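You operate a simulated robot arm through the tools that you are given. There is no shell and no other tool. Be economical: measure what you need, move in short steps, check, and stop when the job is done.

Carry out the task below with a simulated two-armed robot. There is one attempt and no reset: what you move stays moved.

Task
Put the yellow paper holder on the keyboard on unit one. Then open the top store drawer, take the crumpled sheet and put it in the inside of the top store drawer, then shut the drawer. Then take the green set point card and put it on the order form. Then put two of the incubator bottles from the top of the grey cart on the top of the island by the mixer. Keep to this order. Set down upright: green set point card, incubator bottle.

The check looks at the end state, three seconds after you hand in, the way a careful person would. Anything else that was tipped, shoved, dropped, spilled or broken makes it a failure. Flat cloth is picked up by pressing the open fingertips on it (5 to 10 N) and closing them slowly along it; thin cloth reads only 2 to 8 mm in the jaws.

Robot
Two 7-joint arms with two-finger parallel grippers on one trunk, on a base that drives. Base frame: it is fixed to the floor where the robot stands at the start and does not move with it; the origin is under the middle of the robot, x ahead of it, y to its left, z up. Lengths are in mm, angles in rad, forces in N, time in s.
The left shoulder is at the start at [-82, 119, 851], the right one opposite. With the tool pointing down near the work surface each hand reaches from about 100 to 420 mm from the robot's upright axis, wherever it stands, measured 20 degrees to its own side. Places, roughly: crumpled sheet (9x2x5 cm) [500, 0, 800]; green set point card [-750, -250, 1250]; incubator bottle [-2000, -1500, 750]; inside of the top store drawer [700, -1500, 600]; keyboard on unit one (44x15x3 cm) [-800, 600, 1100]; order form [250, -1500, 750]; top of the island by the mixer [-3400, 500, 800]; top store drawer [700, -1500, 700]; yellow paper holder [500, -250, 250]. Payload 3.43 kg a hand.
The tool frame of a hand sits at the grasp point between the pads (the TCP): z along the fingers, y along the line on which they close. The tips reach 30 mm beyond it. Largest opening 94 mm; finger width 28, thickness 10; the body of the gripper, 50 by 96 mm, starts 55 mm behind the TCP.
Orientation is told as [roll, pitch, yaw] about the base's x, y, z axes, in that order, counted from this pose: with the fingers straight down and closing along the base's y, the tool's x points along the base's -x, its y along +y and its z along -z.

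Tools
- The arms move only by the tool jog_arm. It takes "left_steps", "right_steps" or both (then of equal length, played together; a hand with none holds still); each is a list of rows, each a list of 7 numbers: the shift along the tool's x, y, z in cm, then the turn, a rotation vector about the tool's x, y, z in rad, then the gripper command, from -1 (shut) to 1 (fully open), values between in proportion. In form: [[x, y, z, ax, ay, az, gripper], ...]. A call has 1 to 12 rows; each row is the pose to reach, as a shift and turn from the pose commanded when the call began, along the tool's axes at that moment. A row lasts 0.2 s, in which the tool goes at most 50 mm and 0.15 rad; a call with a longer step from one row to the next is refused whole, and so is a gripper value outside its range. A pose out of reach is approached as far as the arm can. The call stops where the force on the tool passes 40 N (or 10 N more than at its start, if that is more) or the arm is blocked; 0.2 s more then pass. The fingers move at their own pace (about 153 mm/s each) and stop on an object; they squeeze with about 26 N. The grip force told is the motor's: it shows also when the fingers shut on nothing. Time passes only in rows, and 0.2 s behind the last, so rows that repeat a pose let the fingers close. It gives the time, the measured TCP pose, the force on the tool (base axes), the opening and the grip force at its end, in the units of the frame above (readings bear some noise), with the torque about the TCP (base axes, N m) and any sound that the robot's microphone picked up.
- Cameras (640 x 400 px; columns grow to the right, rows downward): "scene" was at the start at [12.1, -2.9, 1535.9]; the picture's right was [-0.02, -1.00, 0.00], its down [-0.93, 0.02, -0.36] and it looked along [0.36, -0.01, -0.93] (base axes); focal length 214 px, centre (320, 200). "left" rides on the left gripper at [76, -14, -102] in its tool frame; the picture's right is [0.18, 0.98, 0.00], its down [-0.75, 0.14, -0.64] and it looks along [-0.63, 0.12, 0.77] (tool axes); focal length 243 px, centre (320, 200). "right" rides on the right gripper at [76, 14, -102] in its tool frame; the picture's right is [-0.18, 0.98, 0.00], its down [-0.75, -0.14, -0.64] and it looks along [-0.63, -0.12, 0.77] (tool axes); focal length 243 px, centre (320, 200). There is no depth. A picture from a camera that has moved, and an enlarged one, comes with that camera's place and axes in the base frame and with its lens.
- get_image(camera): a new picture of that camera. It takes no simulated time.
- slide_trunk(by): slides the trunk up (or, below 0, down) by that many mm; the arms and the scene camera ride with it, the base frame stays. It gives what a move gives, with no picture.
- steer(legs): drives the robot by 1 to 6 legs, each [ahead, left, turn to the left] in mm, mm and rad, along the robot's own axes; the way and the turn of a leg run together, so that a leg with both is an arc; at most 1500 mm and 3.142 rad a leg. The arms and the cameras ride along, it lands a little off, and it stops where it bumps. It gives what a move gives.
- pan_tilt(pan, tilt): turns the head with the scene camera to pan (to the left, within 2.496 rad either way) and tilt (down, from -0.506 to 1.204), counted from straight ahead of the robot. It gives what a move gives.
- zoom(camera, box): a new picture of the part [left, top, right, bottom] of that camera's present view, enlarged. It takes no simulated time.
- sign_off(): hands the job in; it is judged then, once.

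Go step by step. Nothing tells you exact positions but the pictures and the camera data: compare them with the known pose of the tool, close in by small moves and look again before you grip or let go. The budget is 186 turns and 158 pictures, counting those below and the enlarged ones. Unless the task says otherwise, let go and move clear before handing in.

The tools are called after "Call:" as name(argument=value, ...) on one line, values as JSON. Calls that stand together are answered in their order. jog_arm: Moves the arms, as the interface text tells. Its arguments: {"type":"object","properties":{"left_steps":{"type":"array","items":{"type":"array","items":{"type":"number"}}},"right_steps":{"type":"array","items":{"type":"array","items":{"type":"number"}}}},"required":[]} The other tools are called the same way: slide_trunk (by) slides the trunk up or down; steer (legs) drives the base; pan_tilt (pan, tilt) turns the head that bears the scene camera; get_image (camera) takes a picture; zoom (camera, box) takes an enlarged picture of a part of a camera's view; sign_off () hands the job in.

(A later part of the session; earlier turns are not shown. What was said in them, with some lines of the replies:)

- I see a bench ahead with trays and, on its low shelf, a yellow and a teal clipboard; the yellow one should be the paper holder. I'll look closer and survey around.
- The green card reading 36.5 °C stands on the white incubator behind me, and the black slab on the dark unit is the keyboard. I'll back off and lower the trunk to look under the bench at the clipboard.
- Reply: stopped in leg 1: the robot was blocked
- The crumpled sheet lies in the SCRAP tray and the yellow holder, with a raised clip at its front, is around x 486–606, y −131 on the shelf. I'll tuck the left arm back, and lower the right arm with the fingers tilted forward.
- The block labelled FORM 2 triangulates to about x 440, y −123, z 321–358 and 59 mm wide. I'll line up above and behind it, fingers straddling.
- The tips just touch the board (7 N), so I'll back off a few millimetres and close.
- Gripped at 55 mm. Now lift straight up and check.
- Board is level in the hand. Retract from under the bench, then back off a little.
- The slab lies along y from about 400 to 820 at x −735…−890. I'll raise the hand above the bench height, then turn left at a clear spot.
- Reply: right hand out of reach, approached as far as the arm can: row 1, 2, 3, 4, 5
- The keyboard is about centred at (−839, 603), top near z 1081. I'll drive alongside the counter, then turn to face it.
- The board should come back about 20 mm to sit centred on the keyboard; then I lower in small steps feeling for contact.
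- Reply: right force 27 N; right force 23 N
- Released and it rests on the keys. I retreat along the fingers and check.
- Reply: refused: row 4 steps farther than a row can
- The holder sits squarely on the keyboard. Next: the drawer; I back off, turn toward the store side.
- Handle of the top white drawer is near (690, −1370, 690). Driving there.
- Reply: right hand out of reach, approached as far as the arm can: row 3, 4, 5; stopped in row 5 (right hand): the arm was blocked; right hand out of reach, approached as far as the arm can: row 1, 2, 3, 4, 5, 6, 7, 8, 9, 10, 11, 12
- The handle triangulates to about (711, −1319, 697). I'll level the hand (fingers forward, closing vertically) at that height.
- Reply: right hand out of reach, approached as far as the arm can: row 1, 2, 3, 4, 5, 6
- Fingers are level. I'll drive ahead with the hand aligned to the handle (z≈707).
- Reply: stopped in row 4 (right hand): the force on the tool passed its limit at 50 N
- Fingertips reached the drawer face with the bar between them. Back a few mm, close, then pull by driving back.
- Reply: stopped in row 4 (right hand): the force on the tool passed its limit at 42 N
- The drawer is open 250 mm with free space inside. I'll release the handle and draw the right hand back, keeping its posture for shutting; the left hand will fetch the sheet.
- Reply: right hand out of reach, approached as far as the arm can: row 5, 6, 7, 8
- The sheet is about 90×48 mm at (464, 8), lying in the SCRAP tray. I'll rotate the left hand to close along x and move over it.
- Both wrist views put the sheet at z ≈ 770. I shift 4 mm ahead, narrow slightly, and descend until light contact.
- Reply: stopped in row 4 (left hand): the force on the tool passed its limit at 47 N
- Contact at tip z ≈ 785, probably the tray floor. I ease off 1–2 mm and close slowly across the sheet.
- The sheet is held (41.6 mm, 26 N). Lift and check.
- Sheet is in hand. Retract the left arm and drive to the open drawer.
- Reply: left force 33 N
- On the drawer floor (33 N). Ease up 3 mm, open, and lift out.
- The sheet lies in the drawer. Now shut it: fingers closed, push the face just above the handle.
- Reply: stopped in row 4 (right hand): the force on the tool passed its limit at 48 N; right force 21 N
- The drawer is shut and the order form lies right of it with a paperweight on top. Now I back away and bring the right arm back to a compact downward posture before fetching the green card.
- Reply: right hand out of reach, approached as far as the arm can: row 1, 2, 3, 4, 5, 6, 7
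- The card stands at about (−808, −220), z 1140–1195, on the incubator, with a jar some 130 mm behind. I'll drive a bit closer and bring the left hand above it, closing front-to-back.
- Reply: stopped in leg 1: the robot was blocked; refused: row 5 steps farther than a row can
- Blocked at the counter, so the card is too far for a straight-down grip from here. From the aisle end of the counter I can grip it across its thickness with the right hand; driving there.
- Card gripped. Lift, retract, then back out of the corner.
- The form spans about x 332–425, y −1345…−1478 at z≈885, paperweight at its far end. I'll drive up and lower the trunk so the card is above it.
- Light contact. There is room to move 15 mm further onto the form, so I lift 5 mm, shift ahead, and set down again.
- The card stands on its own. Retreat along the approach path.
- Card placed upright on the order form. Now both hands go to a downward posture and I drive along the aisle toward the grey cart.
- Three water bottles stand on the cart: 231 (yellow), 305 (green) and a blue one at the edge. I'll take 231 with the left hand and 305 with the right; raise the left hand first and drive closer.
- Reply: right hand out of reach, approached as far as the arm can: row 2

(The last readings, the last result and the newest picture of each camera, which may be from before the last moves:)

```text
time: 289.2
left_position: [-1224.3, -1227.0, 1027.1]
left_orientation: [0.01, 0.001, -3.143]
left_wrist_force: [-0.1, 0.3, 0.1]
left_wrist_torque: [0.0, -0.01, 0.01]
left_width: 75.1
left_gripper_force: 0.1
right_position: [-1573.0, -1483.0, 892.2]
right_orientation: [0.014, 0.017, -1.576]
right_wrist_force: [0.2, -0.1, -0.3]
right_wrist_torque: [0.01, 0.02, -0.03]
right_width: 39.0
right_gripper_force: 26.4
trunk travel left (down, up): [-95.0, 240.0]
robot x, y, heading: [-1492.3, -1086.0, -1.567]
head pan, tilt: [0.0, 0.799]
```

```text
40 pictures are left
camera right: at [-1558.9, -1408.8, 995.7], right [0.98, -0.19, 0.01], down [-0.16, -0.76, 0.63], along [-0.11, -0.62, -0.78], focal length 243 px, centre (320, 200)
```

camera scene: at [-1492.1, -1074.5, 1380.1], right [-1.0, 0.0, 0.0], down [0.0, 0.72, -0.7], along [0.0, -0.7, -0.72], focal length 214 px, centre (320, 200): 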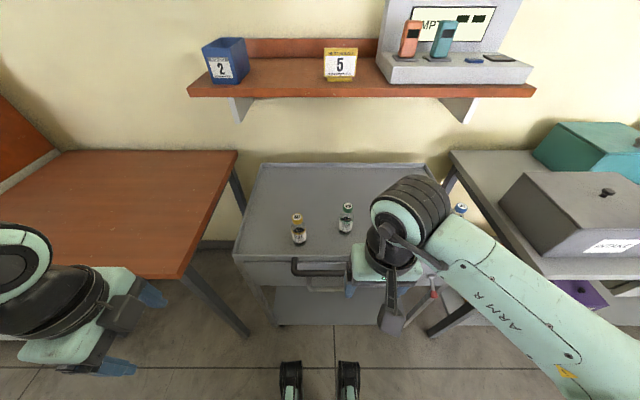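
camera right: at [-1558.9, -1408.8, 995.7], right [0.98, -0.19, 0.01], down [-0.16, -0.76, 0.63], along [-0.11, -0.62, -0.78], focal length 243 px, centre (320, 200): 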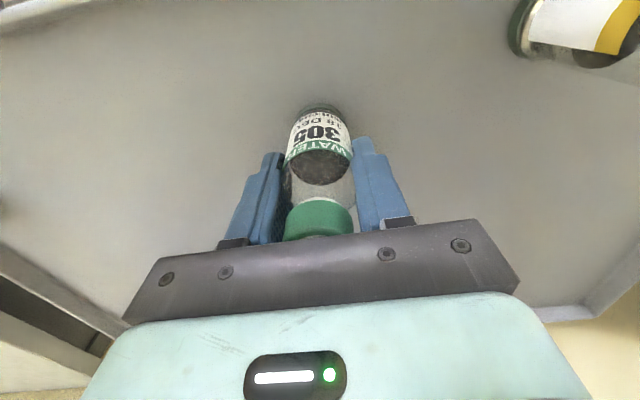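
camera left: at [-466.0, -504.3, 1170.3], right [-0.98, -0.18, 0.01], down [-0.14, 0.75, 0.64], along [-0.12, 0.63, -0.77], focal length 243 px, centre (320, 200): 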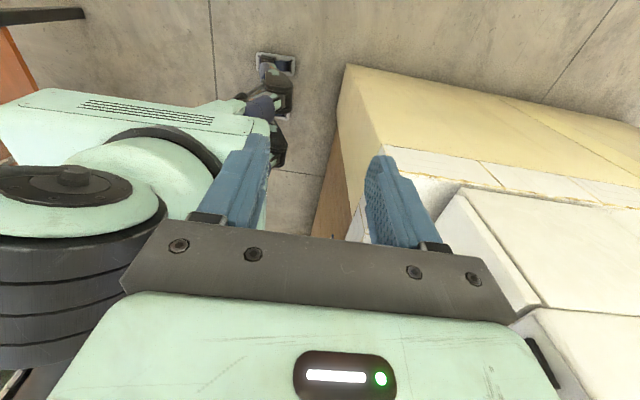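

Bottle 305 is gripped (39 mm). Lift and bring it back.

Call:
jog_arm(right_steps=[[0, 0, -2, 0, 0, 0, -1], [0, 0, -6, 0, 0, 0, -1], [0, 0, -10, 0, 0, 0, -1], [0, 0, -14, 0, 0, 0, -1], [3, -1, -16, 0, 0, 0, -1], [7, -2, -16, 0, 0, 0, -1], [11, -3, -16, 0, 0, 0, -1], [15, -4, -16, 0, 0, 0, -1], [19, -6, -16, 0, 0, 0, -1], [22, -8, -16, 0, 0, 0, -1], [22, -8, -16, 0, 0, 0, -1]])

Call:
jog_arm(left_steps=[[-4, 2, 0, 0, 0, 0, 0.6], [-8, 4, 0, 0, 0, 0, 0.6], [-11, 7, 0, 0, 0, 0, 0.6], [-14, 10, 0, 0, 0, 0, 0.6], [-16, 13, 0, 0, 0, 0, 0.6], [-18, 15, 0, 0, 0, 0, 0.6], [-18, 15, 0, 0, 0, 0, 0.6]])

Call:
get_image(camera="left")

Call:
get_image(camera="scene")

```text
time: 291.6
left_position: [-1223.3, -1227.4, 1025.9]
left_orientation: [0.008, 0.001, -3.14]
left_wrist_force: [0.1, -0.8, 0.0]
left_wrist_torque: [-0.03, 0.03, 0.01]
left_width: 75.3
left_gripper_force: 0.1
right_position: [-1653.0, -1265.1, 1057.7]
right_orientation: [0.015, 0.02, -1.579]
right_wrist_force: [-0.4, -0.7, -1.1]
right_wrist_torque: [0.0, 0.01, -0.01]
right_width: 38.5
right_gripper_force: 26.5
right hand out of reach, approached as far as the arm can: row 3, 4, 5, 6
trunk travel left (down, up): [-95.0, 240.0]
robot x, y, heading: [-1492.2, -1089.9, -1.568]
head pan, tilt: [0.0, 0.799]
```

```text
time: 293.2
left_position: [-1403.0, -1377.0, 1029.1]
left_orientation: [0.008, -0.001, -3.141]
left_wrist_force: [-0.1, 1.2, 1.0]
left_wrist_torque: [0.01, 0.0, 0.06]
left_width: 75.2
left_gripper_force: 0.1
right_position: [-1654.8, -1265.7, 1058.0]
right_orientation: [0.014, 0.017, -1.579]
right_wrist_force: [0.5, -0.4, -1.5]
right_wrist_torque: [-0.03, -0.02, 0.04]
right_width: 39.2
right_gripper_force: 25.9
trunk travel left (down, up): [-95.0, 240.0]
robot x, y, heading: [-1492.7, -1088.9, -1.569]
head pan, tilt: [0.0, 0.799]
```

```text
39 pictures are left
camera left: at [-1325.7, -1362.0, 1131.3], right [0.19, -0.98, 0.01], down [-0.75, -0.14, 0.64], along [-0.63, -0.13, -0.77], focal length 243 px, centre (320, 200)
```

left: 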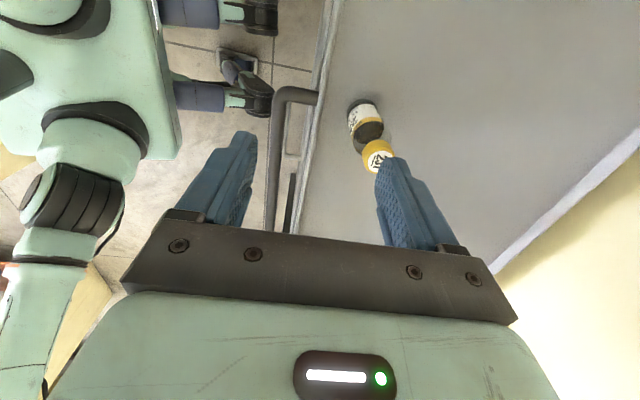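

```text
38 pictures are left
camera scene: at [-1491.7, -1147.4, 1380.1], right [-1.0, 0.0, 0.0], down [0.0, 0.72, -0.7], along [0.0, -0.7, -0.72], focal length 214 px, centre (320, 200)
```

scene: 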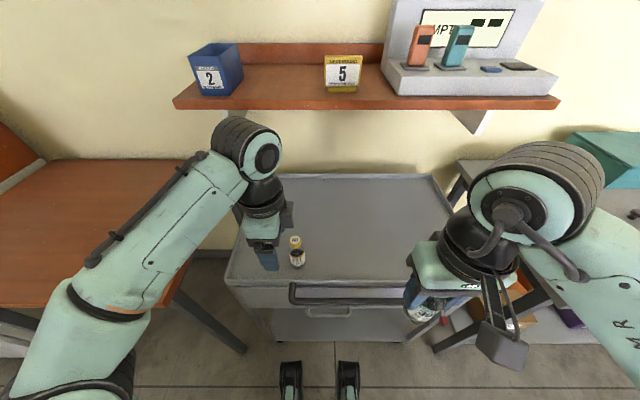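

Call:
jog_arm(left_steps=[[-1.2, 3.2, 0, 0, 0, 0, 0.8], [-2.5, 6.5, 0, 0, 0, 0, 0.8], [-2.5, 6.5, 0, 0, 0, 0, 0.8], [-2.5, 6.5, 3, 0, 0, 0, 0.8], [-2.5, 6.5, 6, 0, 0, 0, 0.8], [-2.5, 6.5, 6, 0, 0, 0, 0.8]])

Call:
get_image(camera="left")

```text
time: 294.6
left_position: [-1425.6, -1444.1, 969.3]
left_orientation: [0.009, -0.001, -3.141]
left_wrist_force: [-0.3, 0.8, 0.7]
left_wrist_torque: [-0.01, -0.02, -0.01]
left_width: 84.7
left_gripper_force: 0.1
right_position: [-1654.7, -1266.1, 1059.3]
right_orientation: [0.016, 0.02, -1.578]
right_wrist_force: [-0.3, -0.1, -0.3]
right_wrist_torque: [-0.01, -0.02, -0.01]
right_width: 38.9
right_gripper_force: 26.4
trunk travel left (down, up): [-95.0, 240.0]
robot x, y, heading: [-1494.2, -1086.8, -1.568]
head pan, tilt: [0.0, 0.799]
```

```text
37 pictures are left
camera left: at [-1350.0, -1428.1, 1071.8], right [0.18, -0.98, 0.01], down [-0.75, -0.14, 0.64], along [-0.63, -0.13, -0.77], focal length 243 px, centre (320, 200)
```

left: 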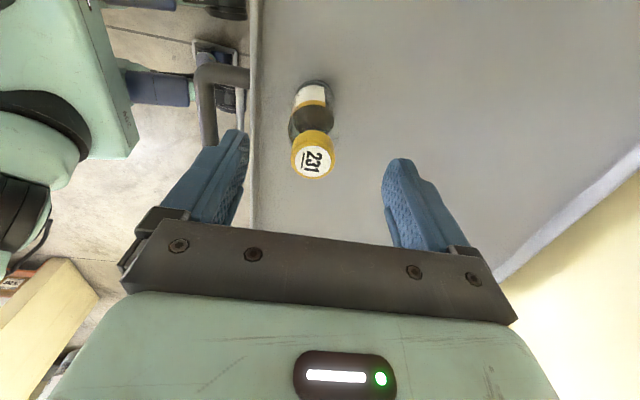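

Call:
jog_arm(left_steps=[[-0.4, -0.4, 2.5, 0, 0, 0, 0.8], [-0.4, -0.4, 5, 0, 0, 0, 0.8], [-0.4, -0.4, 7.7, 0, 0, 0, 0.8], [-0.4, -0.4, 7.7, 0, 0, 0, 0.2], [-0.4, -0.4, 7.7, 0, 0, 0, -0.3], [-0.4, -0.4, 7.7, 0, 0, 0, -1], [-0.4, -0.4, 7.7, 0, 0, 0, -1]])

Call:
get_image(camera="left")

```text
time: 296.2
left_position: [-1430.9, -1440.9, 891.4]
left_orientation: [0.008, -0.001, -3.142]
left_wrist_force: [0.3, -0.1, -0.7]
left_wrist_torque: [-0.01, -0.03, 0.03]
left_width: 39.1
left_gripper_force: 25.8
right_position: [-1654.0, -1265.0, 1057.9]
right_orientation: [0.012, 0.018, -1.578]
right_wrist_force: [-0.2, -0.1, -2.0]
right_wrist_torque: [0.0, 0.02, -0.01]
right_width: 38.9
right_gripper_force: 26.4
trunk travel left (down, up): [-95.0, 240.0]
robot x, y, heading: [-1493.0, -1084.6, -1.57]
head pan, tilt: [0.0, 0.799]
```

```text
36 pictures are left
camera left: at [-1354.3, -1424.7, 993.5], right [0.18, -0.98, 0.01], down [-0.75, -0.14, 0.64], along [-0.63, -0.13, -0.77], focal length 243 px, centre (320, 200)
```

left: 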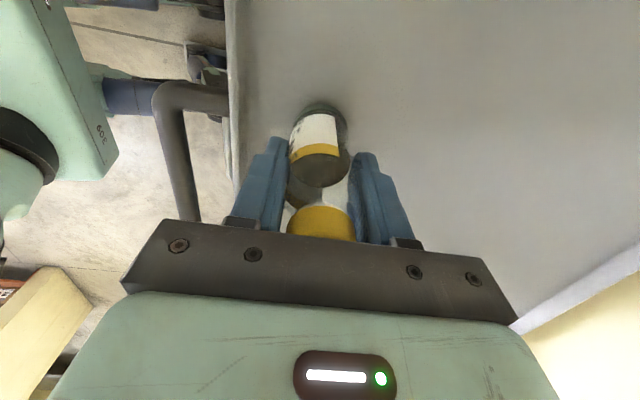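

Both bottles held. Lift the left one, back into the aisle, and turn toward the island.

Call:
jog_arm(left_steps=[[0, 0, -2, 0, 0, 0, -1], [0, 0, -6, 0, 0, 0, -1], [0, 0, -10, 0, 0, 0, -1], [0, 0, -14, 0, 0, 0, -1], [0, 0, -17, 0, 0, 0, -1], [2, -4, -17, 0, 0, 0, -1], [4, -8, -17, 0, 0, 0, -1], [6, -12, -17, 0, 0, 0, -1], [8, -16, -17, 0, 0, 0, -1], [10, -20, -17, 0, 0, 0, -1], [12, -22, -17, 0, 0, 0, -1], [12, -22, -17, 0, 0, 0, -1]])

Call:
steer(legs=[[-330, 0, 0], [0, 0, -0.8], [0, 0, -0.77]])

Call:
pan_tilt(pan=-0.2, tilt=0.45)

Call:
get_image(camera="scene")

```text
time: 298.8
left_position: [-1314.7, -1215.9, 1058.7]
left_orientation: [0.008, 0.001, -3.141]
left_wrist_force: [0.0, -0.5, 0.2]
left_wrist_torque: [-0.01, 0.0, 0.03]
left_width: 39.2
left_gripper_force: 25.8
left hand out of reach, approached as far as the arm can: row 5
right_position: [-1653.7, -1265.4, 1058.8]
right_orientation: [0.014, 0.018, -1.577]
right_wrist_force: [-0.3, 0.6, -0.1]
right_wrist_torque: [0.01, 0.0, 0.03]
right_width: 39.1
right_gripper_force: 26.0
trunk travel left (down, up): [-95.0, 240.0]
robot x, y, heading: [-1489.3, -1084.9, -1.568]
head pan, tilt: [0.0, 0.799]
```

```text
time: 305.1
left_position: [-1622.9, -937.3, 1059.2]
left_orientation: [0.008, 0.0, 1.577]
left_wrist_force: [0.2, -0.1, -1.2]
left_wrist_torque: [0.0, -0.01, 0.01]
left_width: 38.9
left_gripper_force: 26.2
right_position: [-1674.2, -597.8, 1057.8]
right_orientation: [0.014, 0.018, 3.14]
right_wrist_force: [0.3, -0.3, -0.9]
right_wrist_torque: [0.01, -0.02, 0.0]
right_width: 38.8
right_gripper_force: 26.1
trunk travel left (down, up): [-95.0, 240.0]
robot x, y, heading: [-1493.3, -758.6, -3.133]
head pan, tilt: [0.0, 0.799]
```

```text
time: 305.9
left_position: [-1622.5, -937.7, 1057.7]
left_orientation: [0.01, 0.001, 1.578]
left_wrist_force: [0.2, -1.2, -1.1]
left_wrist_torque: [0.0, -0.01, 0.02]
left_width: 38.9
left_gripper_force: 25.9
right_position: [-1672.7, -598.0, 1058.2]
right_orientation: [0.012, 0.017, 3.141]
right_wrist_force: [-0.1, -0.4, -1.2]
right_wrist_torque: [0.0, 0.0, 0.0]
right_width: 39.0
right_gripper_force: 25.9
trunk travel left (down, up): [-95.0, 240.0]
robot x, y, heading: [-1490.7, -762.3, -3.129]
head pan, tilt: [-0.201, 0.45]
```

```text
35 pictures are left
camera scene: at [-1562.1, -742.7, 1410.5], right [0.19, 0.98, 0.0], down [0.43, -0.08, -0.9], along [-0.88, 0.17, -0.44], focal length 214 px, centre (320, 200)
```

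scene: 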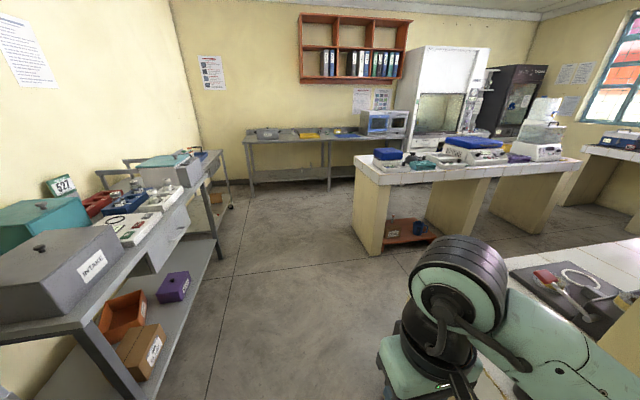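

Call:
zoom(camera="scene", box=[340, 90, 600, 250])

```text
2.46 times, centred on (470, 170) of scene
camera zoom: at [-1562.1, -742.7, 1410.5], right [0.19, 0.98, 0.0], down [0.43, -0.08, -0.9], along [-0.88, 0.17, -0.44], focal length 528 px, centre (-49, 274)
```

zoom: 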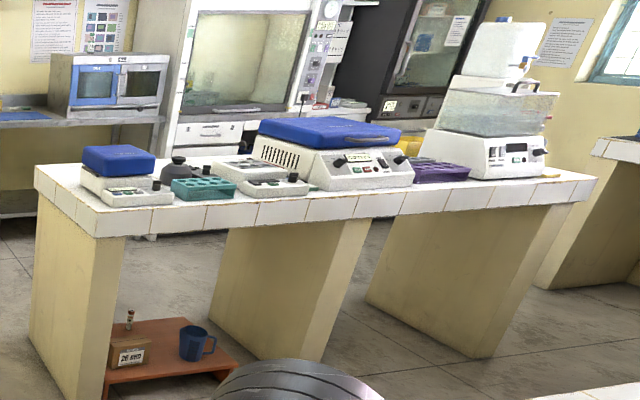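

Call:
steer(legs=[[850, 0, 0]])

Call:
slide_trunk(by=95)

Call:
pan_tilt(pan=-0.9, tilt=0.4)

Call:
get_image(camera="scene")

```text
time: 310.4
left_position: [-2479.5, -934.1, 1057.9]
left_orientation: [0.009, 0.002, 1.558]
left_wrist_force: [-0.6, -0.8, -1.4]
left_wrist_torque: [0.04, -0.03, 0.0]
left_width: 38.6
left_gripper_force: 26.4
right_position: [-2523.6, -594.7, 1058.6]
right_orientation: [0.013, 0.018, 3.123]
right_wrist_force: [-0.1, -0.7, -0.4]
right_wrist_torque: [0.01, -0.01, -0.03]
right_width: 38.8
right_gripper_force: 25.9
trunk travel left (down, up): [-95.0, 240.0]
robot x, y, heading: [-2348.3, -757.6, 3.131]
head pan, tilt: [-0.201, 0.45]
```

```text
time: 311.7
left_position: [-2480.1, -933.5, 1153.2]
left_orientation: [0.009, -0.001, 1.558]
left_wrist_force: [0.9, 0.8, -0.1]
left_wrist_torque: [-0.01, -0.02, 0.04]
left_width: 38.7
left_gripper_force: 26.0
right_position: [-2523.6, -594.4, 1153.7]
right_orientation: [0.016, 0.018, 3.122]
right_wrist_force: [-0.1, 0.1, -0.8]
right_wrist_torque: [-0.03, 0.0, 0.01]
right_width: 38.8
right_gripper_force: 25.9
trunk travel left (down, up): [-190.0, 145.0]
robot x, y, heading: [-2346.2, -759.3, 3.133]
head pan, tilt: [-0.201, 0.45]
```

```text
time: 312.8
left_position: [-2479.8, -934.1, 1153.8]
left_orientation: [0.008, 0.0, 1.558]
left_wrist_force: [-0.1, -0.6, -0.7]
left_wrist_torque: [0.01, -0.04, -0.03]
left_width: 39.2
left_gripper_force: 25.7
right_position: [-2523.5, -593.4, 1153.1]
right_orientation: [0.014, 0.017, 3.12]
right_wrist_force: [-0.4, -0.4, -0.9]
right_wrist_torque: [0.02, -0.02, 0.0]
right_width: 38.8
right_gripper_force: 26.5
trunk travel left (down, up): [-190.0, 145.0]
robot x, y, heading: [-2349.2, -758.2, 3.132]
head pan, tilt: [-0.901, 0.4]
```

```text
33 pictures are left
camera scene: at [-2362.1, -686.9, 1513.6], right [0.79, 0.61, 0.0], down [0.24, -0.31, -0.92], along [-0.56, 0.73, -0.39], focal length 214 px, centre (320, 200)
```

scene: 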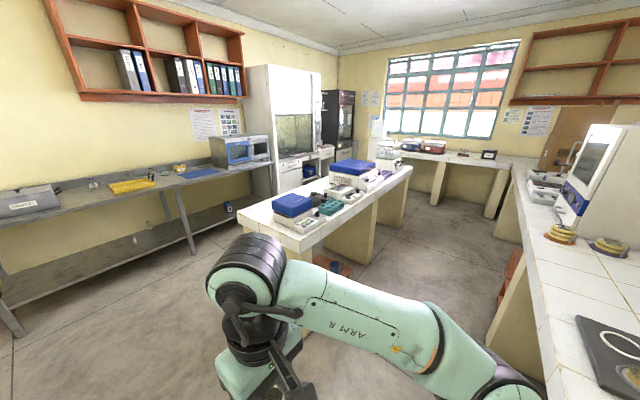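

Call:
zoom(camera="scene", box=[230, 140, 430, 260])

```text
3.20 times, centred on (330, 200) of scene
camera zoom: at [-2362.1, -686.9, 1513.6], right [0.79, 0.61, 0.0], down [0.24, -0.31, -0.92], along [-0.56, 0.73, -0.39], focal length 686 px, centre (288, 200)
```

zoom: 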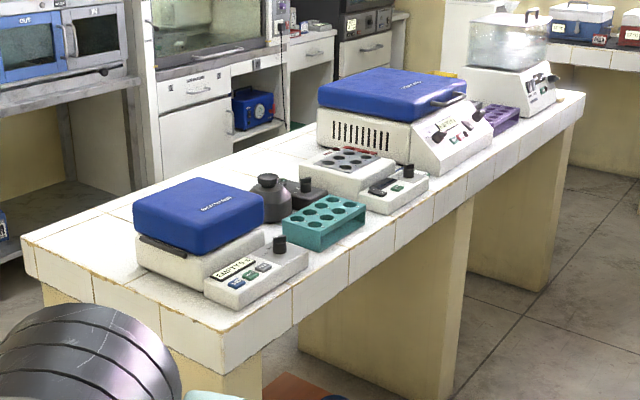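

The back-left part of the island top (x −3430…−3620, y 40…300) is free. I'll drive along the aisle and face that end of the island.

Call:
steer(legs=[[1160, 0, 0], [0, 0, -0.8], [0, 0, -0.76], [250, 0, 0]])

Call:
pan_tilt(pan=0, tilt=0.7)

Call:
get_image(camera="scene")

```text
time: 324.3
left_position: [-3681.8, -354.4, 1153.5]
left_orientation: [0.009, 0.002, -0.02]
left_wrist_force: [-0.3, -0.2, 0.3]
left_wrist_torque: [0.02, 0.0, -0.03]
left_width: 38.8
left_gripper_force: 26.2
right_position: [-3341.0, -312.5, 1153.4]
right_orientation: [0.013, 0.016, 1.543]
right_wrist_force: [0.2, 0.5, -0.5]
right_wrist_torque: [0.01, 0.01, 0.0]
right_width: 38.7
right_gripper_force: 26.1
trunk travel left (down, up): [-190.0, 145.0]
robot x, y, heading: [-3507.9, -486.9, 1.552]
head pan, tilt: [-0.901, 0.4]
```

```text
time: 325.5
left_position: [-3682.7, -355.3, 1154.1]
left_orientation: [0.009, 0.001, -0.021]
left_wrist_force: [0.2, -0.3, -0.4]
left_wrist_torque: [0.01, 0.0, -0.02]
left_width: 38.8
left_gripper_force: 26.3
right_position: [-3341.3, -313.0, 1153.7]
right_orientation: [0.016, 0.019, 1.541]
right_wrist_force: [-0.7, 0.1, -0.9]
right_wrist_torque: [0.01, 0.0, 0.02]
right_width: 38.6
right_gripper_force: 26.1
trunk travel left (down, up): [-190.0, 145.0]
robot x, y, heading: [-3507.3, -492.7, 1.555]
head pan, tilt: [0.0, 0.7]
```

```text
31 pictures are left
camera scene: at [-3505.2, -446.8, 1486.8], right [1.0, -0.02, 0.0], down [-0.01, -0.64, -0.77], along [0.01, 0.76, -0.64], focal length 214 px, centre (320, 200)
```

scene: 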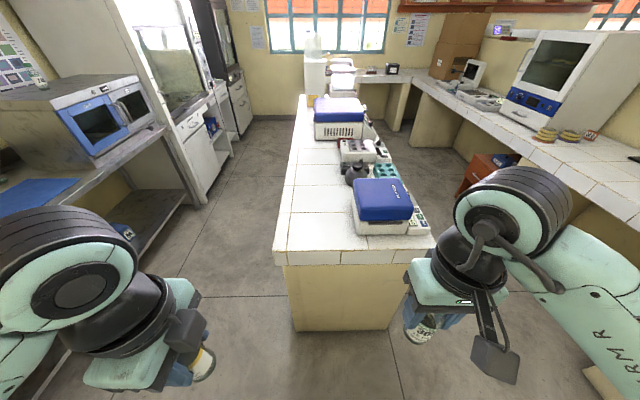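

Free area confirmed. Drive up to the end of the island, lower the trunk, and move the right bottle over its spot first.

Call:
steer(legs=[[200, 0, 0.016]])

Call:
slide_trunk(by=-110)

Call:
jog_arm(right_steps=[[-2.5, 2.5, 0, 0, 0, 0, -1], [-5, 4.5, 0, 0, 0, 0, -1], [-8, 6.5, 0, 0, 0, 0, -1], [-11, 8.5, 0, 0, 0, 0, -1], [-14, 10, 0, 0, 0, 0, -1], [-17, 11.5, 0, 0, 0, 0, -1], [-19.5, 11.5, 0, 0, 0, 0, -1], [-19.5, 11.5, 0, 0, 0, 0, -1]])

Call:
get_image(camera="scene")

Call:
get_image(camera="right")

```text
time: 327.1
left_position: [-3681.4, -158.5, 1153.2]
left_orientation: [0.009, 0.0, -0.007]
left_wrist_force: [-0.1, 0.0, -1.1]
left_wrist_torque: [-0.01, 0.01, -0.02]
left_width: 38.7
left_gripper_force: 26.2
right_position: [-3341.3, -112.1, 1152.3]
right_orientation: [0.014, 0.017, 1.558]
right_wrist_force: [0.3, 0.7, -0.7]
right_wrist_torque: [-0.02, 0.01, -0.02]
right_width: 38.6
right_gripper_force: 25.7
trunk travel left (down, up): [-190.0, 145.0]
robot x, y, heading: [-3504.9, -290.6, 1.565]
head pan, tilt: [0.0, 0.7]
```

```text
time: 328.5
left_position: [-3680.9, -159.5, 1044.1]
left_orientation: [0.012, -0.001, -0.006]
left_wrist_force: [0.6, 0.0, -0.4]
left_wrist_torque: [-0.01, -0.02, -0.01]
left_width: 38.9
left_gripper_force: 26.0
right_position: [-3341.1, -112.9, 1043.2]
right_orientation: [0.013, 0.017, 1.555]
right_wrist_force: [0.5, 0.5, -1.3]
right_wrist_torque: [0.02, 0.01, 0.0]
right_width: 38.4
right_gripper_force: 26.2
trunk travel left (down, up): [-80.0, 255.0]
robot x, y, heading: [-3507.6, -289.8, 1.565]
head pan, tilt: [0.0, 0.7]
```

```text
time: 330.3
left_position: [-3681.2, -159.0, 1042.9]
left_orientation: [0.01, -0.002, -0.008]
left_wrist_force: [0.0, 0.0, -0.4]
left_wrist_torque: [0.0, 0.02, -0.01]
left_width: 38.9
left_gripper_force: 26.4
right_position: [-3447.7, 62.1, 1013.1]
right_orientation: [0.016, 0.015, 1.558]
right_wrist_force: [0.0, -0.4, -0.7]
right_wrist_torque: [0.01, 0.0, 0.01]
right_width: 38.6
right_gripper_force: 25.8
right hand out of reach, approached as far as the arm can: row 5, 6, 7, 8
trunk travel left (down, up): [-80.0, 255.0]
robot x, y, heading: [-3506.4, -291.6, 1.563]
head pan, tilt: [0.0, 0.7]
```

```text
30 pictures are left
camera scene: at [-3503.6, -223.5, 1371.5], right [1.0, 0.0, 0.0], down [0.0, -0.64, -0.76], along [0.0, 0.76, -0.64], focal length 214 px, centre (320, 200)
```

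scene: 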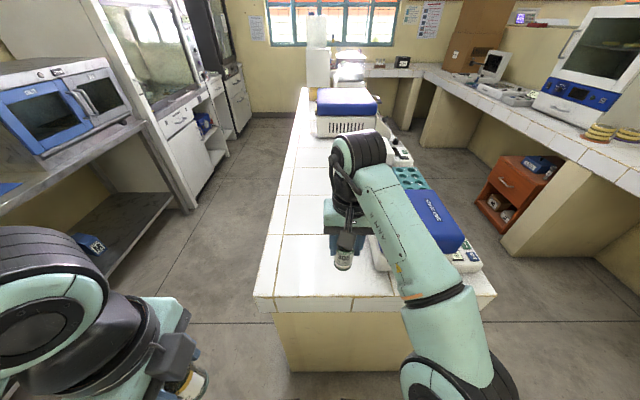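

```text
29 pictures are left
camera right: at [-3462.8, -12.7, 1115.5], right [-0.98, 0.2, 0.01], down [0.16, 0.76, 0.63], along [0.12, 0.62, -0.78], focal length 243 px, centre (320, 200)
```

right: 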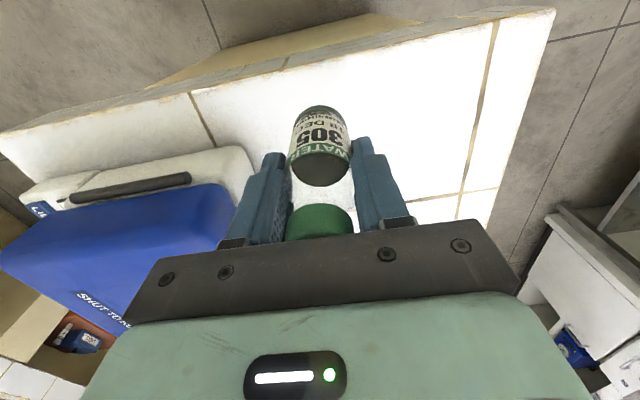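

Call:
steer(legs=[[20, 0, 0]])

Call:
jog_arm(right_steps=[[0, 0, 2, 0, 0, 0, -1], [0, 0, 4, 0, 0, 0, -1], [0, 0, 6, 0, 0, 0, -1], [0, 0, 7.5, 0, 0, 0, -1], [0, 0, 7.5, 0, 0, 0, -1]])

Call:
get_image(camera="right")

Call:
get_image(camera="scene")

```text
time: 331.1
left_position: [-3679.8, -138.3, 1043.7]
left_orientation: [0.009, -0.001, -0.007]
left_wrist_force: [-0.2, -0.3, -0.7]
left_wrist_torque: [-0.02, 0.01, -0.04]
left_width: 38.8
left_gripper_force: 25.9
right_position: [-3449.5, 82.2, 1013.1]
right_orientation: [0.015, 0.017, 1.557]
right_wrist_force: [-0.4, 0.7, -0.4]
right_wrist_torque: [-0.04, 0.0, 0.0]
right_width: 38.5
right_gripper_force: 26.0
trunk travel left (down, up): [-80.0, 255.0]
robot x, y, heading: [-3502.1, -272.5, 1.566]
head pan, tilt: [0.0, 0.7]
```

```text
time: 332.3
left_position: [-3680.8, -139.7, 1043.8]
left_orientation: [0.009, -0.001, -0.006]
left_wrist_force: [-0.1, 0.2, -0.6]
left_wrist_torque: [-0.01, 0.02, 0.01]
left_width: 38.8
left_gripper_force: 25.9
right_position: [-3449.5, 82.2, 938.8]
right_orientation: [0.017, 0.014, 1.557]
right_wrist_force: [-0.4, -0.2, 0.0]
right_wrist_torque: [0.01, -0.01, 0.0]
right_width: 38.8
right_gripper_force: 25.9
trunk travel left (down, up): [-80.0, 255.0]
robot x, y, heading: [-3506.3, -273.3, 1.567]
head pan, tilt: [0.0, 0.7]
```

```text
28 pictures are left
camera right: at [-3463.1, 7.3, 1041.1], right [-0.98, 0.2, 0.01], down [0.16, 0.76, 0.63], along [0.12, 0.62, -0.78], focal length 243 px, centre (320, 200)
```

right: 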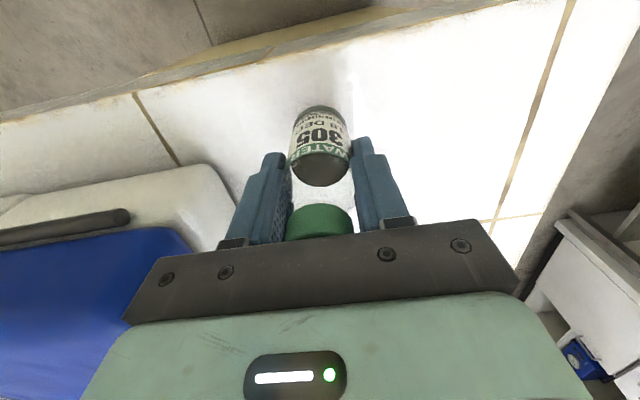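

```text
27 pictures are left
camera scene: at [-3503.4, -204.0, 1371.5], right [1.0, 0.0, 0.0], down [0.0, -0.64, -0.76], along [0.0, 0.76, -0.64], focal length 214 px, centre (320, 200)
```

scene: 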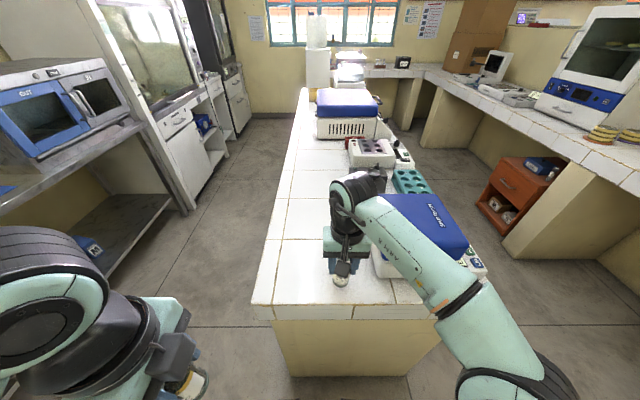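

Call:
jog_arm(right_steps=[[0, 0, 0.4, 0, 0, 0, -1], [0, 0, 0.8, 0, 0, 0, -1], [0, 0, 1.2, 0, 0, 0, -1], [0, 0, 1.2, 0, 0, 0, -1]])

Call:
get_image(camera="right")

```text
time: 333.3
left_position: [-3681.7, -140.2, 1042.6]
left_orientation: [0.009, 0.0, -0.007]
left_wrist_force: [-0.2, 1.0, 0.0]
left_wrist_torque: [0.01, 0.01, -0.01]
left_width: 39.0
left_gripper_force: 25.5
right_position: [-3448.9, 80.7, 926.3]
right_orientation: [0.015, 0.015, 1.556]
right_wrist_force: [-0.6, -0.4, -0.9]
right_wrist_torque: [0.01, 0.03, -0.02]
right_width: 38.5
right_gripper_force: 25.8
trunk travel left (down, up): [-80.0, 255.0]
robot x, y, heading: [-3500.3, -271.7, 1.566]
head pan, tilt: [0.0, 0.7]
```

```text
26 pictures are left
camera right: at [-3463.3, 5.8, 1028.2], right [-0.98, 0.2, 0.01], down [0.16, 0.76, 0.63], along [0.12, 0.62, -0.78], focal length 243 px, centre (320, 200)
```

right: 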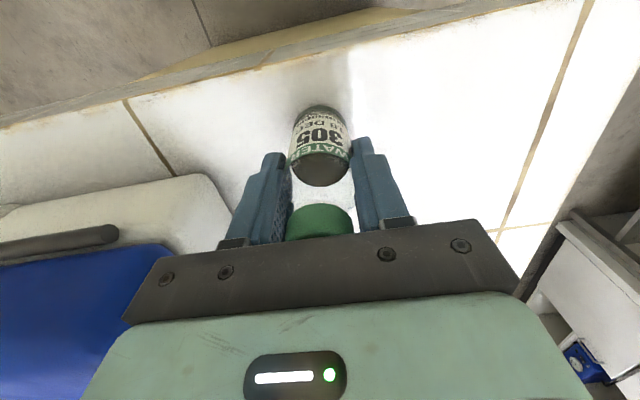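

Call:
jog_arm(right_steps=[[0, 0, 0.25, 0, 0, 0, -1], [0, 0, 0.5, 0, 0, 0, -1], [0, 0, 0.7, 0, 0, 0, -1], [0, 0, 0.7, 0, 0, 0, -1]])

```text
time: 334.3
left_position: [-3681.4, -139.5, 1041.9]
left_orientation: [0.011, 0.001, -0.007]
left_wrist_force: [0.0, 0.2, -0.3]
left_wrist_torque: [0.01, -0.04, 0.02]
left_width: 38.9
left_gripper_force: 25.8
right_position: [-3450.6, 78.7, 919.2]
right_orientation: [0.014, 0.013, 1.558]
right_wrist_force: [0.4, 1.5, 20.9]
right_wrist_torque: [0.03, -0.33, 0.02]
right_width: 38.9
right_gripper_force: 25.4
trunk travel left (down, up): [-80.0, 255.0]
robot x, y, heading: [-3502.2, -268.8, 1.567]
head pan, tilt: [0.0, 0.7]
```

Contact. Ease off slightly, open, rise straight up, and retract the right hand.

Call:
jog_arm(right_steps=[[0, 0, -0.2, 0, 0, 0, -1], [0, 0, -0.2, 0, 0, 0, 0], [0, 0, -0.2, 0, 0, 0, 0.5], [0, 0, -0.2, 0, 0, 0, 0.6], [0, 0, -3, 0, 0, 0, 0.6], [0, 0, -6, 0, 0, 0, 0.6], [0, 0, -9, 0, 0, 0, 0.6], [0, 0, -12, 0, 0, 0, 0.6]])

Call:
get_image(camera="right")

```text
time: 336.1
left_position: [-3682.4, -141.3, 1043.4]
left_orientation: [0.009, 0.001, -0.008]
left_wrist_force: [-0.1, 0.0, 0.0]
left_wrist_torque: [-0.03, 0.0, 0.01]
left_width: 38.9
left_gripper_force: 25.7
right_position: [-3447.4, 69.3, 1019.1]
right_orientation: [0.016, 0.014, 1.561]
right_wrist_force: [0.3, 0.2, 0.4]
right_wrist_torque: [-0.02, 0.03, 0.0]
right_width: 75.4
right_gripper_force: 0.1
right hand out of reach, approached as far as the arm can: row 7, 8
trunk travel left (down, up): [-80.0, 255.0]
robot x, y, heading: [-3506.2, -270.9, 1.57]
head pan, tilt: [0.0, 0.7]
```

```text
25 pictures are left
camera right: at [-3460.6, -4.7, 1122.1], right [-0.98, 0.19, 0.01], down [0.16, 0.76, 0.63], along [0.11, 0.62, -0.78], focal length 243 px, centre (320, 200)
```

right: 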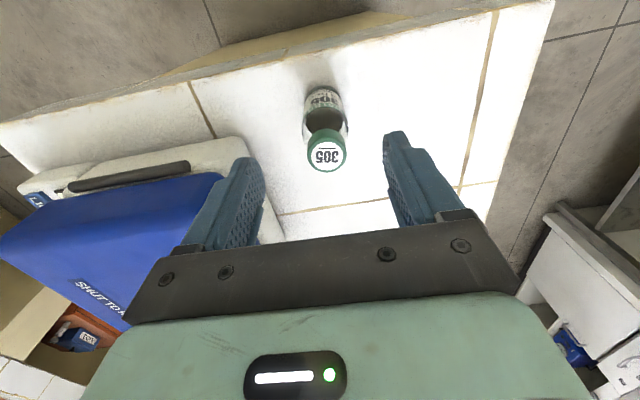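

Call:
jog_arm(right_steps=[[3, -1, 0, 0, 0, 0, 0.6], [7, -3, 0, 0, 0, 0, 0.6], [11, -5, 0, 0, 0, 0, 0.6], [15, -8, 0, 0, 0, 0, 0.6], [18, -11, 0, 0, 0, 0, 0.6], [20, -13, 0, 0, 0, 0, 0.6], [20, -13, 0, 0, 0, 0, 0.6]])

Call:
jog_arm(left_steps=[[-1.7, 3.7, 0, 0, 0, 0, -1], [-3.4, 7.5, 0, 0, 0, 0, -1], [-5, 11.2, 0, 0, 0, 0, -1], [-6.8, 15, 0, 0, 0, 0, -1], [-8.5, 18.7, 0, 0, 0, 0, -1], [-10.1, 22.4, 0, 0, 0, 0, -1], [-10.1, 22.4, 0, 0, 0, 0, -1]])

Call:
get_image(camera="scene")

Call:
get_image(camera="left")

```text
time: 337.7
left_position: [-3682.2, -139.6, 1044.8]
left_orientation: [0.008, 0.0, -0.006]
left_wrist_force: [-0.2, 0.2, -0.9]
left_wrist_torque: [0.02, -0.01, 0.02]
left_width: 38.8
left_gripper_force: 25.7
right_position: [-3316.6, -130.5, 1020.2]
right_orientation: [0.013, 0.015, 1.556]
right_wrist_force: [0.2, 0.5, 0.7]
right_wrist_torque: [0.01, 0.0, 0.02]
right_width: 75.0
right_gripper_force: 0.0
trunk travel left (down, up): [-80.0, 255.0]
robot x, y, heading: [-3503.2, -274.3, 1.565]
head pan, tilt: [0.0, 0.7]
```

```text
time: 339.3
left_position: [-3590.8, 45.8, 1046.8]
left_orientation: [0.011, 0.001, -0.009]
left_wrist_force: [0.5, -0.5, -1.0]
left_wrist_torque: [0.01, 0.03, -0.04]
left_width: 39.1
left_gripper_force: 25.5
left hand out of reach, approached as far as the arm can: row 6, 7
right_position: [-3316.2, -131.2, 1018.9]
right_orientation: [0.016, 0.014, 1.556]
right_wrist_force: [0.5, 0.1, 0.3]
right_wrist_torque: [0.02, 0.05, -0.01]
right_width: 75.2
right_gripper_force: 0.0
trunk travel left (down, up): [-80.0, 255.0]
robot x, y, heading: [-3500.7, -271.1, 1.563]
head pan, tilt: [0.0, 0.7]
```

```text
24 pictures are left
camera scene: at [-3501.3, -204.9, 1371.5], right [1.0, -0.01, 0.0], down [0.0, -0.64, -0.77], along [0.0, 0.77, -0.64], focal length 214 px, centre (320, 200)
```

scene: 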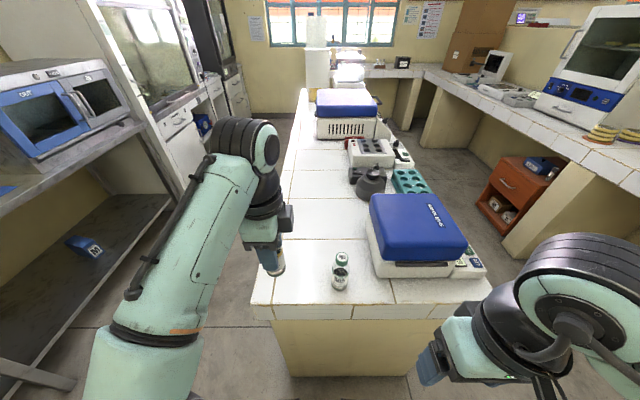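

```text
23 pictures are left
camera left: at [-3666.5, 31.3, 1148.8], right [-0.18, 0.98, 0.01], down [0.76, 0.13, 0.64], along [0.63, 0.12, -0.77], focal length 243 px, centre (320, 200)
```

left: 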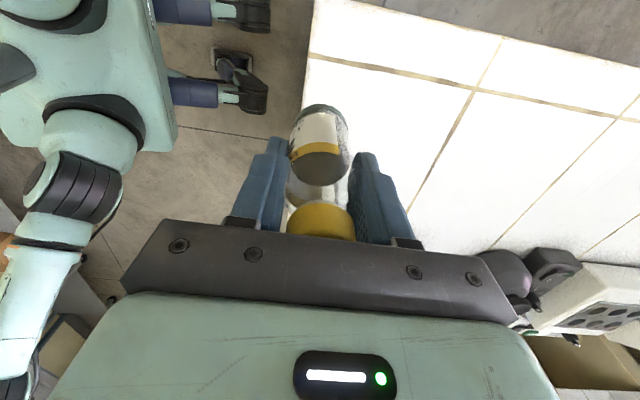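

Call:
jog_arm(left_steps=[[0, 0, 2, 0, 0, 0, -1], [0, 0, 4, 0, 0, 0, -1], [0, 0, 6, 0, 0, 0, -1], [0, 0, 6, 0, 0, 0, -1]])

Call:
get_image(camera="left")

```text
time: 340.3
left_position: [-3594.1, 46.3, 986.7]
left_orientation: [0.009, 0.001, -0.008]
left_wrist_force: [-0.3, 0.1, 0.0]
left_wrist_torque: [0.01, 0.01, 0.06]
left_width: 39.1
left_gripper_force: 26.2
right_position: [-3317.8, -131.7, 1019.6]
right_orientation: [0.015, 0.015, 1.558]
right_wrist_force: [-0.2, -0.2, 0.3]
right_wrist_torque: [0.01, 0.01, 0.02]
right_width: 74.8
right_gripper_force: 0.0
trunk travel left (down, up): [-80.0, 255.0]
robot x, y, heading: [-3502.7, -272.3, 1.568]
head pan, tilt: [0.0, 0.7]
```

```text
22 pictures are left
camera left: at [-3670.1, 32.9, 1088.9], right [-0.18, 0.98, 0.01], down [0.75, 0.13, 0.64], along [0.63, 0.12, -0.77], focal length 243 px, centre (320, 200)
```

left: 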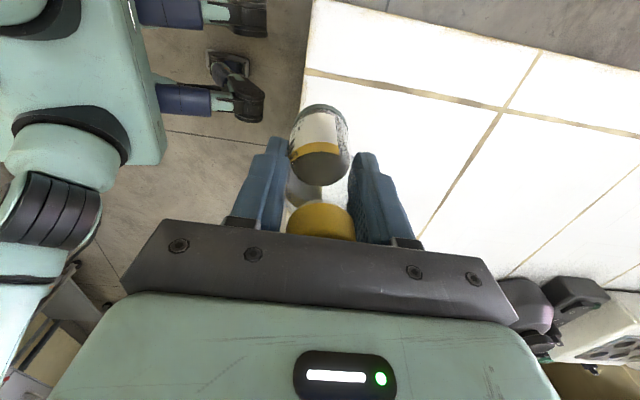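

Call:
jog_arm(left_steps=[[-0.5, 2, 0, 0, 0, 0, -1], [-1, 4, 0, 0, 0, 0, -1], [-1, 4.5, 0, 0, 0, 0, -1], [-1, 4.5, 0, 0, 0, 0, -1]])

```text
time: 341.3
left_position: [-3584.8, 91.5, 990.1]
left_orientation: [0.009, 0.0, -0.007]
left_wrist_force: [0.1, 0.7, -0.1]
left_wrist_torque: [-0.01, -0.02, 0.01]
left_width: 39.1
left_gripper_force: 25.8
right_position: [-3317.3, -130.9, 1019.1]
right_orientation: [0.014, 0.017, 1.556]
right_wrist_force: [0.5, 0.7, -0.7]
right_wrist_torque: [0.0, 0.0, -0.03]
right_width: 75.3
right_gripper_force: 0.1
trunk travel left (down, up): [-80.0, 255.0]
robot x, y, heading: [-3506.7, -272.7, 1.567]
head pan, tilt: [0.0, 0.7]
```

Now at (−3585, 91). Lower to just above the surface.

Call:
jog_arm(left_steps=[[0, 0, 2, 0, 0, 0, -1], [0, 0, 4, 0, 0, 0, -1], [0, 0, 5.5, 0, 0, 0, -1], [0, 0, 6.2, 0, 0, 0, -1], [0, 0, 6.2, 0, 0, 0, -1]])

Call:
get_image(camera="left")

```text
time: 342.5
left_position: [-3584.4, 91.4, 926.7]
left_orientation: [0.008, 0.0, -0.007]
left_wrist_force: [-0.1, 0.1, 0.9]
left_wrist_torque: [0.01, 0.03, 0.02]
left_width: 39.4
left_gripper_force: 25.8
right_position: [-3317.8, -131.7, 1019.0]
right_orientation: [0.014, 0.015, 1.556]
right_wrist_force: [0.4, 0.6, 0.0]
right_wrist_torque: [0.03, 0.01, -0.03]
right_width: 75.0
right_gripper_force: 0.0
trunk travel left (down, up): [-80.0, 255.0]
robot x, y, heading: [-3502.9, -273.6, 1.564]
head pan, tilt: [0.0, 0.7]
```

```text
21 pictures are left
camera left: at [-3660.6, 77.3, 1028.5], right [-0.18, 0.98, 0.01], down [0.75, 0.13, 0.64], along [0.63, 0.12, -0.77], focal length 243 px, centre (320, 200)
```

left: 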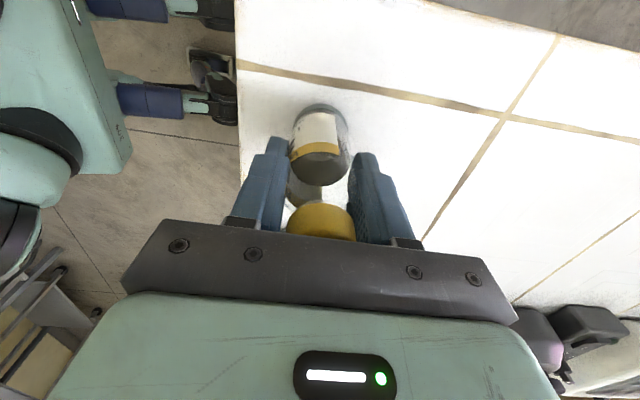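

Call:
jog_arm(left_steps=[[0, 0, 0.2, 0, 0, 0, -1], [0, 0, 0.4, 0, 0, 0, -1], [0, 0, 0.65, 0, 0, 0, -1], [0, 0, 0.65, 0, 0, 0, -1]])

```text
time: 343.5
left_position: [-3585.9, 91.8, 921.8]
left_orientation: [0.014, -0.002, -0.006]
left_wrist_force: [-3.3, 2.0, 21.2]
left_wrist_torque: [-0.39, 0.16, 0.04]
left_width: 39.1
left_gripper_force: 25.9
right_position: [-3317.1, -130.9, 1019.0]
right_orientation: [0.014, 0.014, 1.557]
right_wrist_force: [-0.5, -0.2, 0.3]
right_wrist_torque: [-0.02, 0.02, -0.01]
right_width: 75.4
right_gripper_force: 0.0
trunk travel left (down, up): [-80.0, 255.0]
robot x, y, heading: [-3503.2, -274.0, 1.562]
head pan, tilt: [0.0, 0.7]
```

Contact. Ease off, open, rise and retract.

Call:
jog_arm(left_steps=[[0, 0, -0.2, 0, 0, 0, -1], [0, 0, -0.2, 0, 0, 0, 0], [0, 0, -0.2, 0, 0, 0, 0.5], [0, 0, -0.2, 0, 0, 0, 0.6], [0, 0, -3, 0, 0, 0, 0.6], [0, 0, -6, 0, 0, 0, 0.6], [0, 0, -9, 0, 0, 0, 0.6], [0, 0, -12, 0, 0, 0, 0.6]])

Call:
jog_arm(left_steps=[[1, -4, 0, 0, 0, 0, 0.6], [2, -8, 0, 0, 0, 0, 0.6], [4, -12, 0, 0, 0, 0, 0.6], [6, -16, 0, 0, 0, 0, 0.6], [8, -20, 0, 0, 0, 0, 0.6], [8, -20, 0, 0, 0, 0, 0.6]])

Call:
steer(legs=[[-200, 0, 0]])

Call:
get_image(camera="scene")

Call:
zoom(camera="scene", box=[240, 150, 440, 290])

```text
time: 345.3
left_position: [-3582.3, 91.0, 1009.1]
left_orientation: [0.009, 0.001, -0.006]
left_wrist_force: [0.8, 0.5, 0.8]
left_wrist_torque: [0.0, -0.02, -0.02]
left_width: 75.1
left_gripper_force: 0.1
left hand out of reach, approached as far as the arm can: row 8
right_position: [-3318.6, -132.0, 1019.7]
right_orientation: [0.014, 0.014, 1.558]
right_wrist_force: [0.1, 0.4, 0.8]
right_wrist_torque: [-0.05, 0.04, 0.02]
right_width: 75.5
right_gripper_force: 0.0
trunk travel left (down, up): [-80.0, 255.0]
robot x, y, heading: [-3506.2, -272.6, 1.572]
head pan, tilt: [0.0, 0.7]
```

```text
time: 346.7
left_position: [-3662.6, -106.4, 1008.0]
left_orientation: [0.008, 0.002, -0.008]
left_wrist_force: [-0.1, 0.6, -0.3]
left_wrist_torque: [0.04, 0.0, 0.01]
left_width: 75.2
left_gripper_force: 0.2
right_position: [-3318.1, -131.9, 1019.1]
right_orientation: [0.016, 0.016, 1.557]
right_wrist_force: [0.2, 1.4, 0.2]
right_wrist_torque: [0.04, -0.02, -0.01]
right_width: 75.1
right_gripper_force: 0.0
trunk travel left (down, up): [-80.0, 255.0]
robot x, y, heading: [-3508.7, -267.0, 1.56]
head pan, tilt: [0.0, 0.7]
```

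```text
time: 348.3
left_position: [-3664.6, -307.9, 1008.7]
left_orientation: [0.011, -0.001, -0.002]
left_wrist_force: [-1.2, -0.3, 0.0]
left_wrist_torque: [0.06, -0.05, -0.01]
left_width: 75.2
left_gripper_force: 0.1
right_position: [-3319.1, -331.3, 1020.3]
right_orientation: [0.013, 0.015, 1.559]
right_wrist_force: [0.7, 0.8, 0.8]
right_wrist_torque: [0.0, -0.02, 0.0]
right_width: 75.2
right_gripper_force: 0.1
trunk travel left (down, up): [-80.0, 255.0]
robot x, y, heading: [-3504.0, -471.6, 1.566]
head pan, tilt: [0.0, 0.7]
```

```text
20 pictures are left
camera scene: at [-3504.2, -404.6, 1371.5], right [1.0, 0.0, 0.0], down [0.0, -0.64, -0.77], along [0.0, 0.77, -0.64], focal length 214 px, centre (320, 200)
```

scene: 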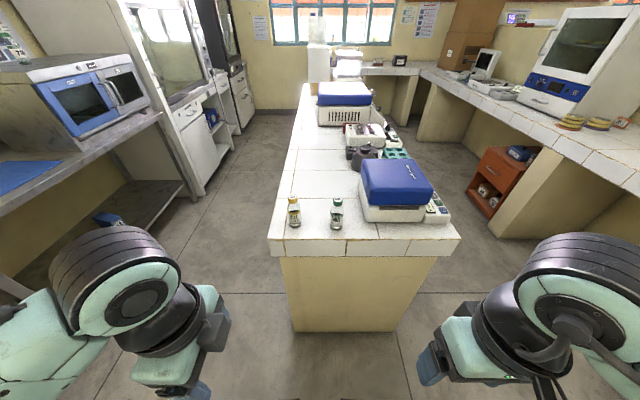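

```text
2.86 times, centred on (340, 220) of scene
camera zoom: at [-3504.2, -404.6, 1371.5], right [1.0, 0.0, 0.0], down [0.0, -0.64, -0.77], along [0.0, 0.77, -0.64], focal length 613 px, centre (263, 143)
```

zoom: 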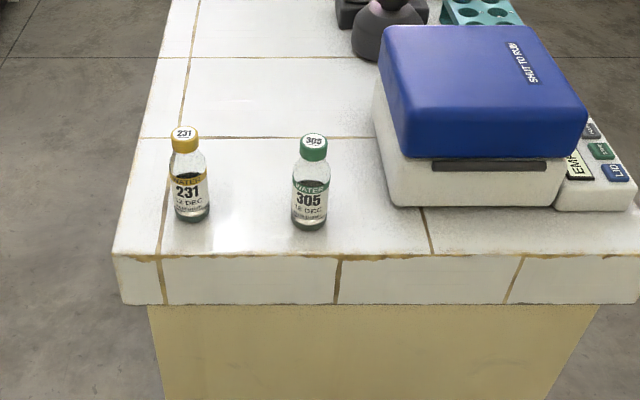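

Both bottles stand upright on the island, the hands are empty and clear, and all earlier steps were checked as I went. Handing in.

Call:
sign_off()

```text
The job is handed in.
```

I did all four parts in the order you gave and handed the job in; the check's result hasn't come back.

- **Yellow paper holder:** it lies on the keyboard on unit one.
- **Crumpled sheet:** it is inside the top store drawer. I pushed the drawer until it stopped at its closed position.
- **Green set point card:** it stands upright on the order form, in front of the paperweight. It is turned side-on to the front of the counter.
- **Incubator bottles:** bottles 231 and 305 stand upright on the near end of the island top, beside the blue-lidded device.

The base touched something behind it near the start and was stopped by the incubator counter once later on. I saw nothing tipped or moved in the pictures after either one.
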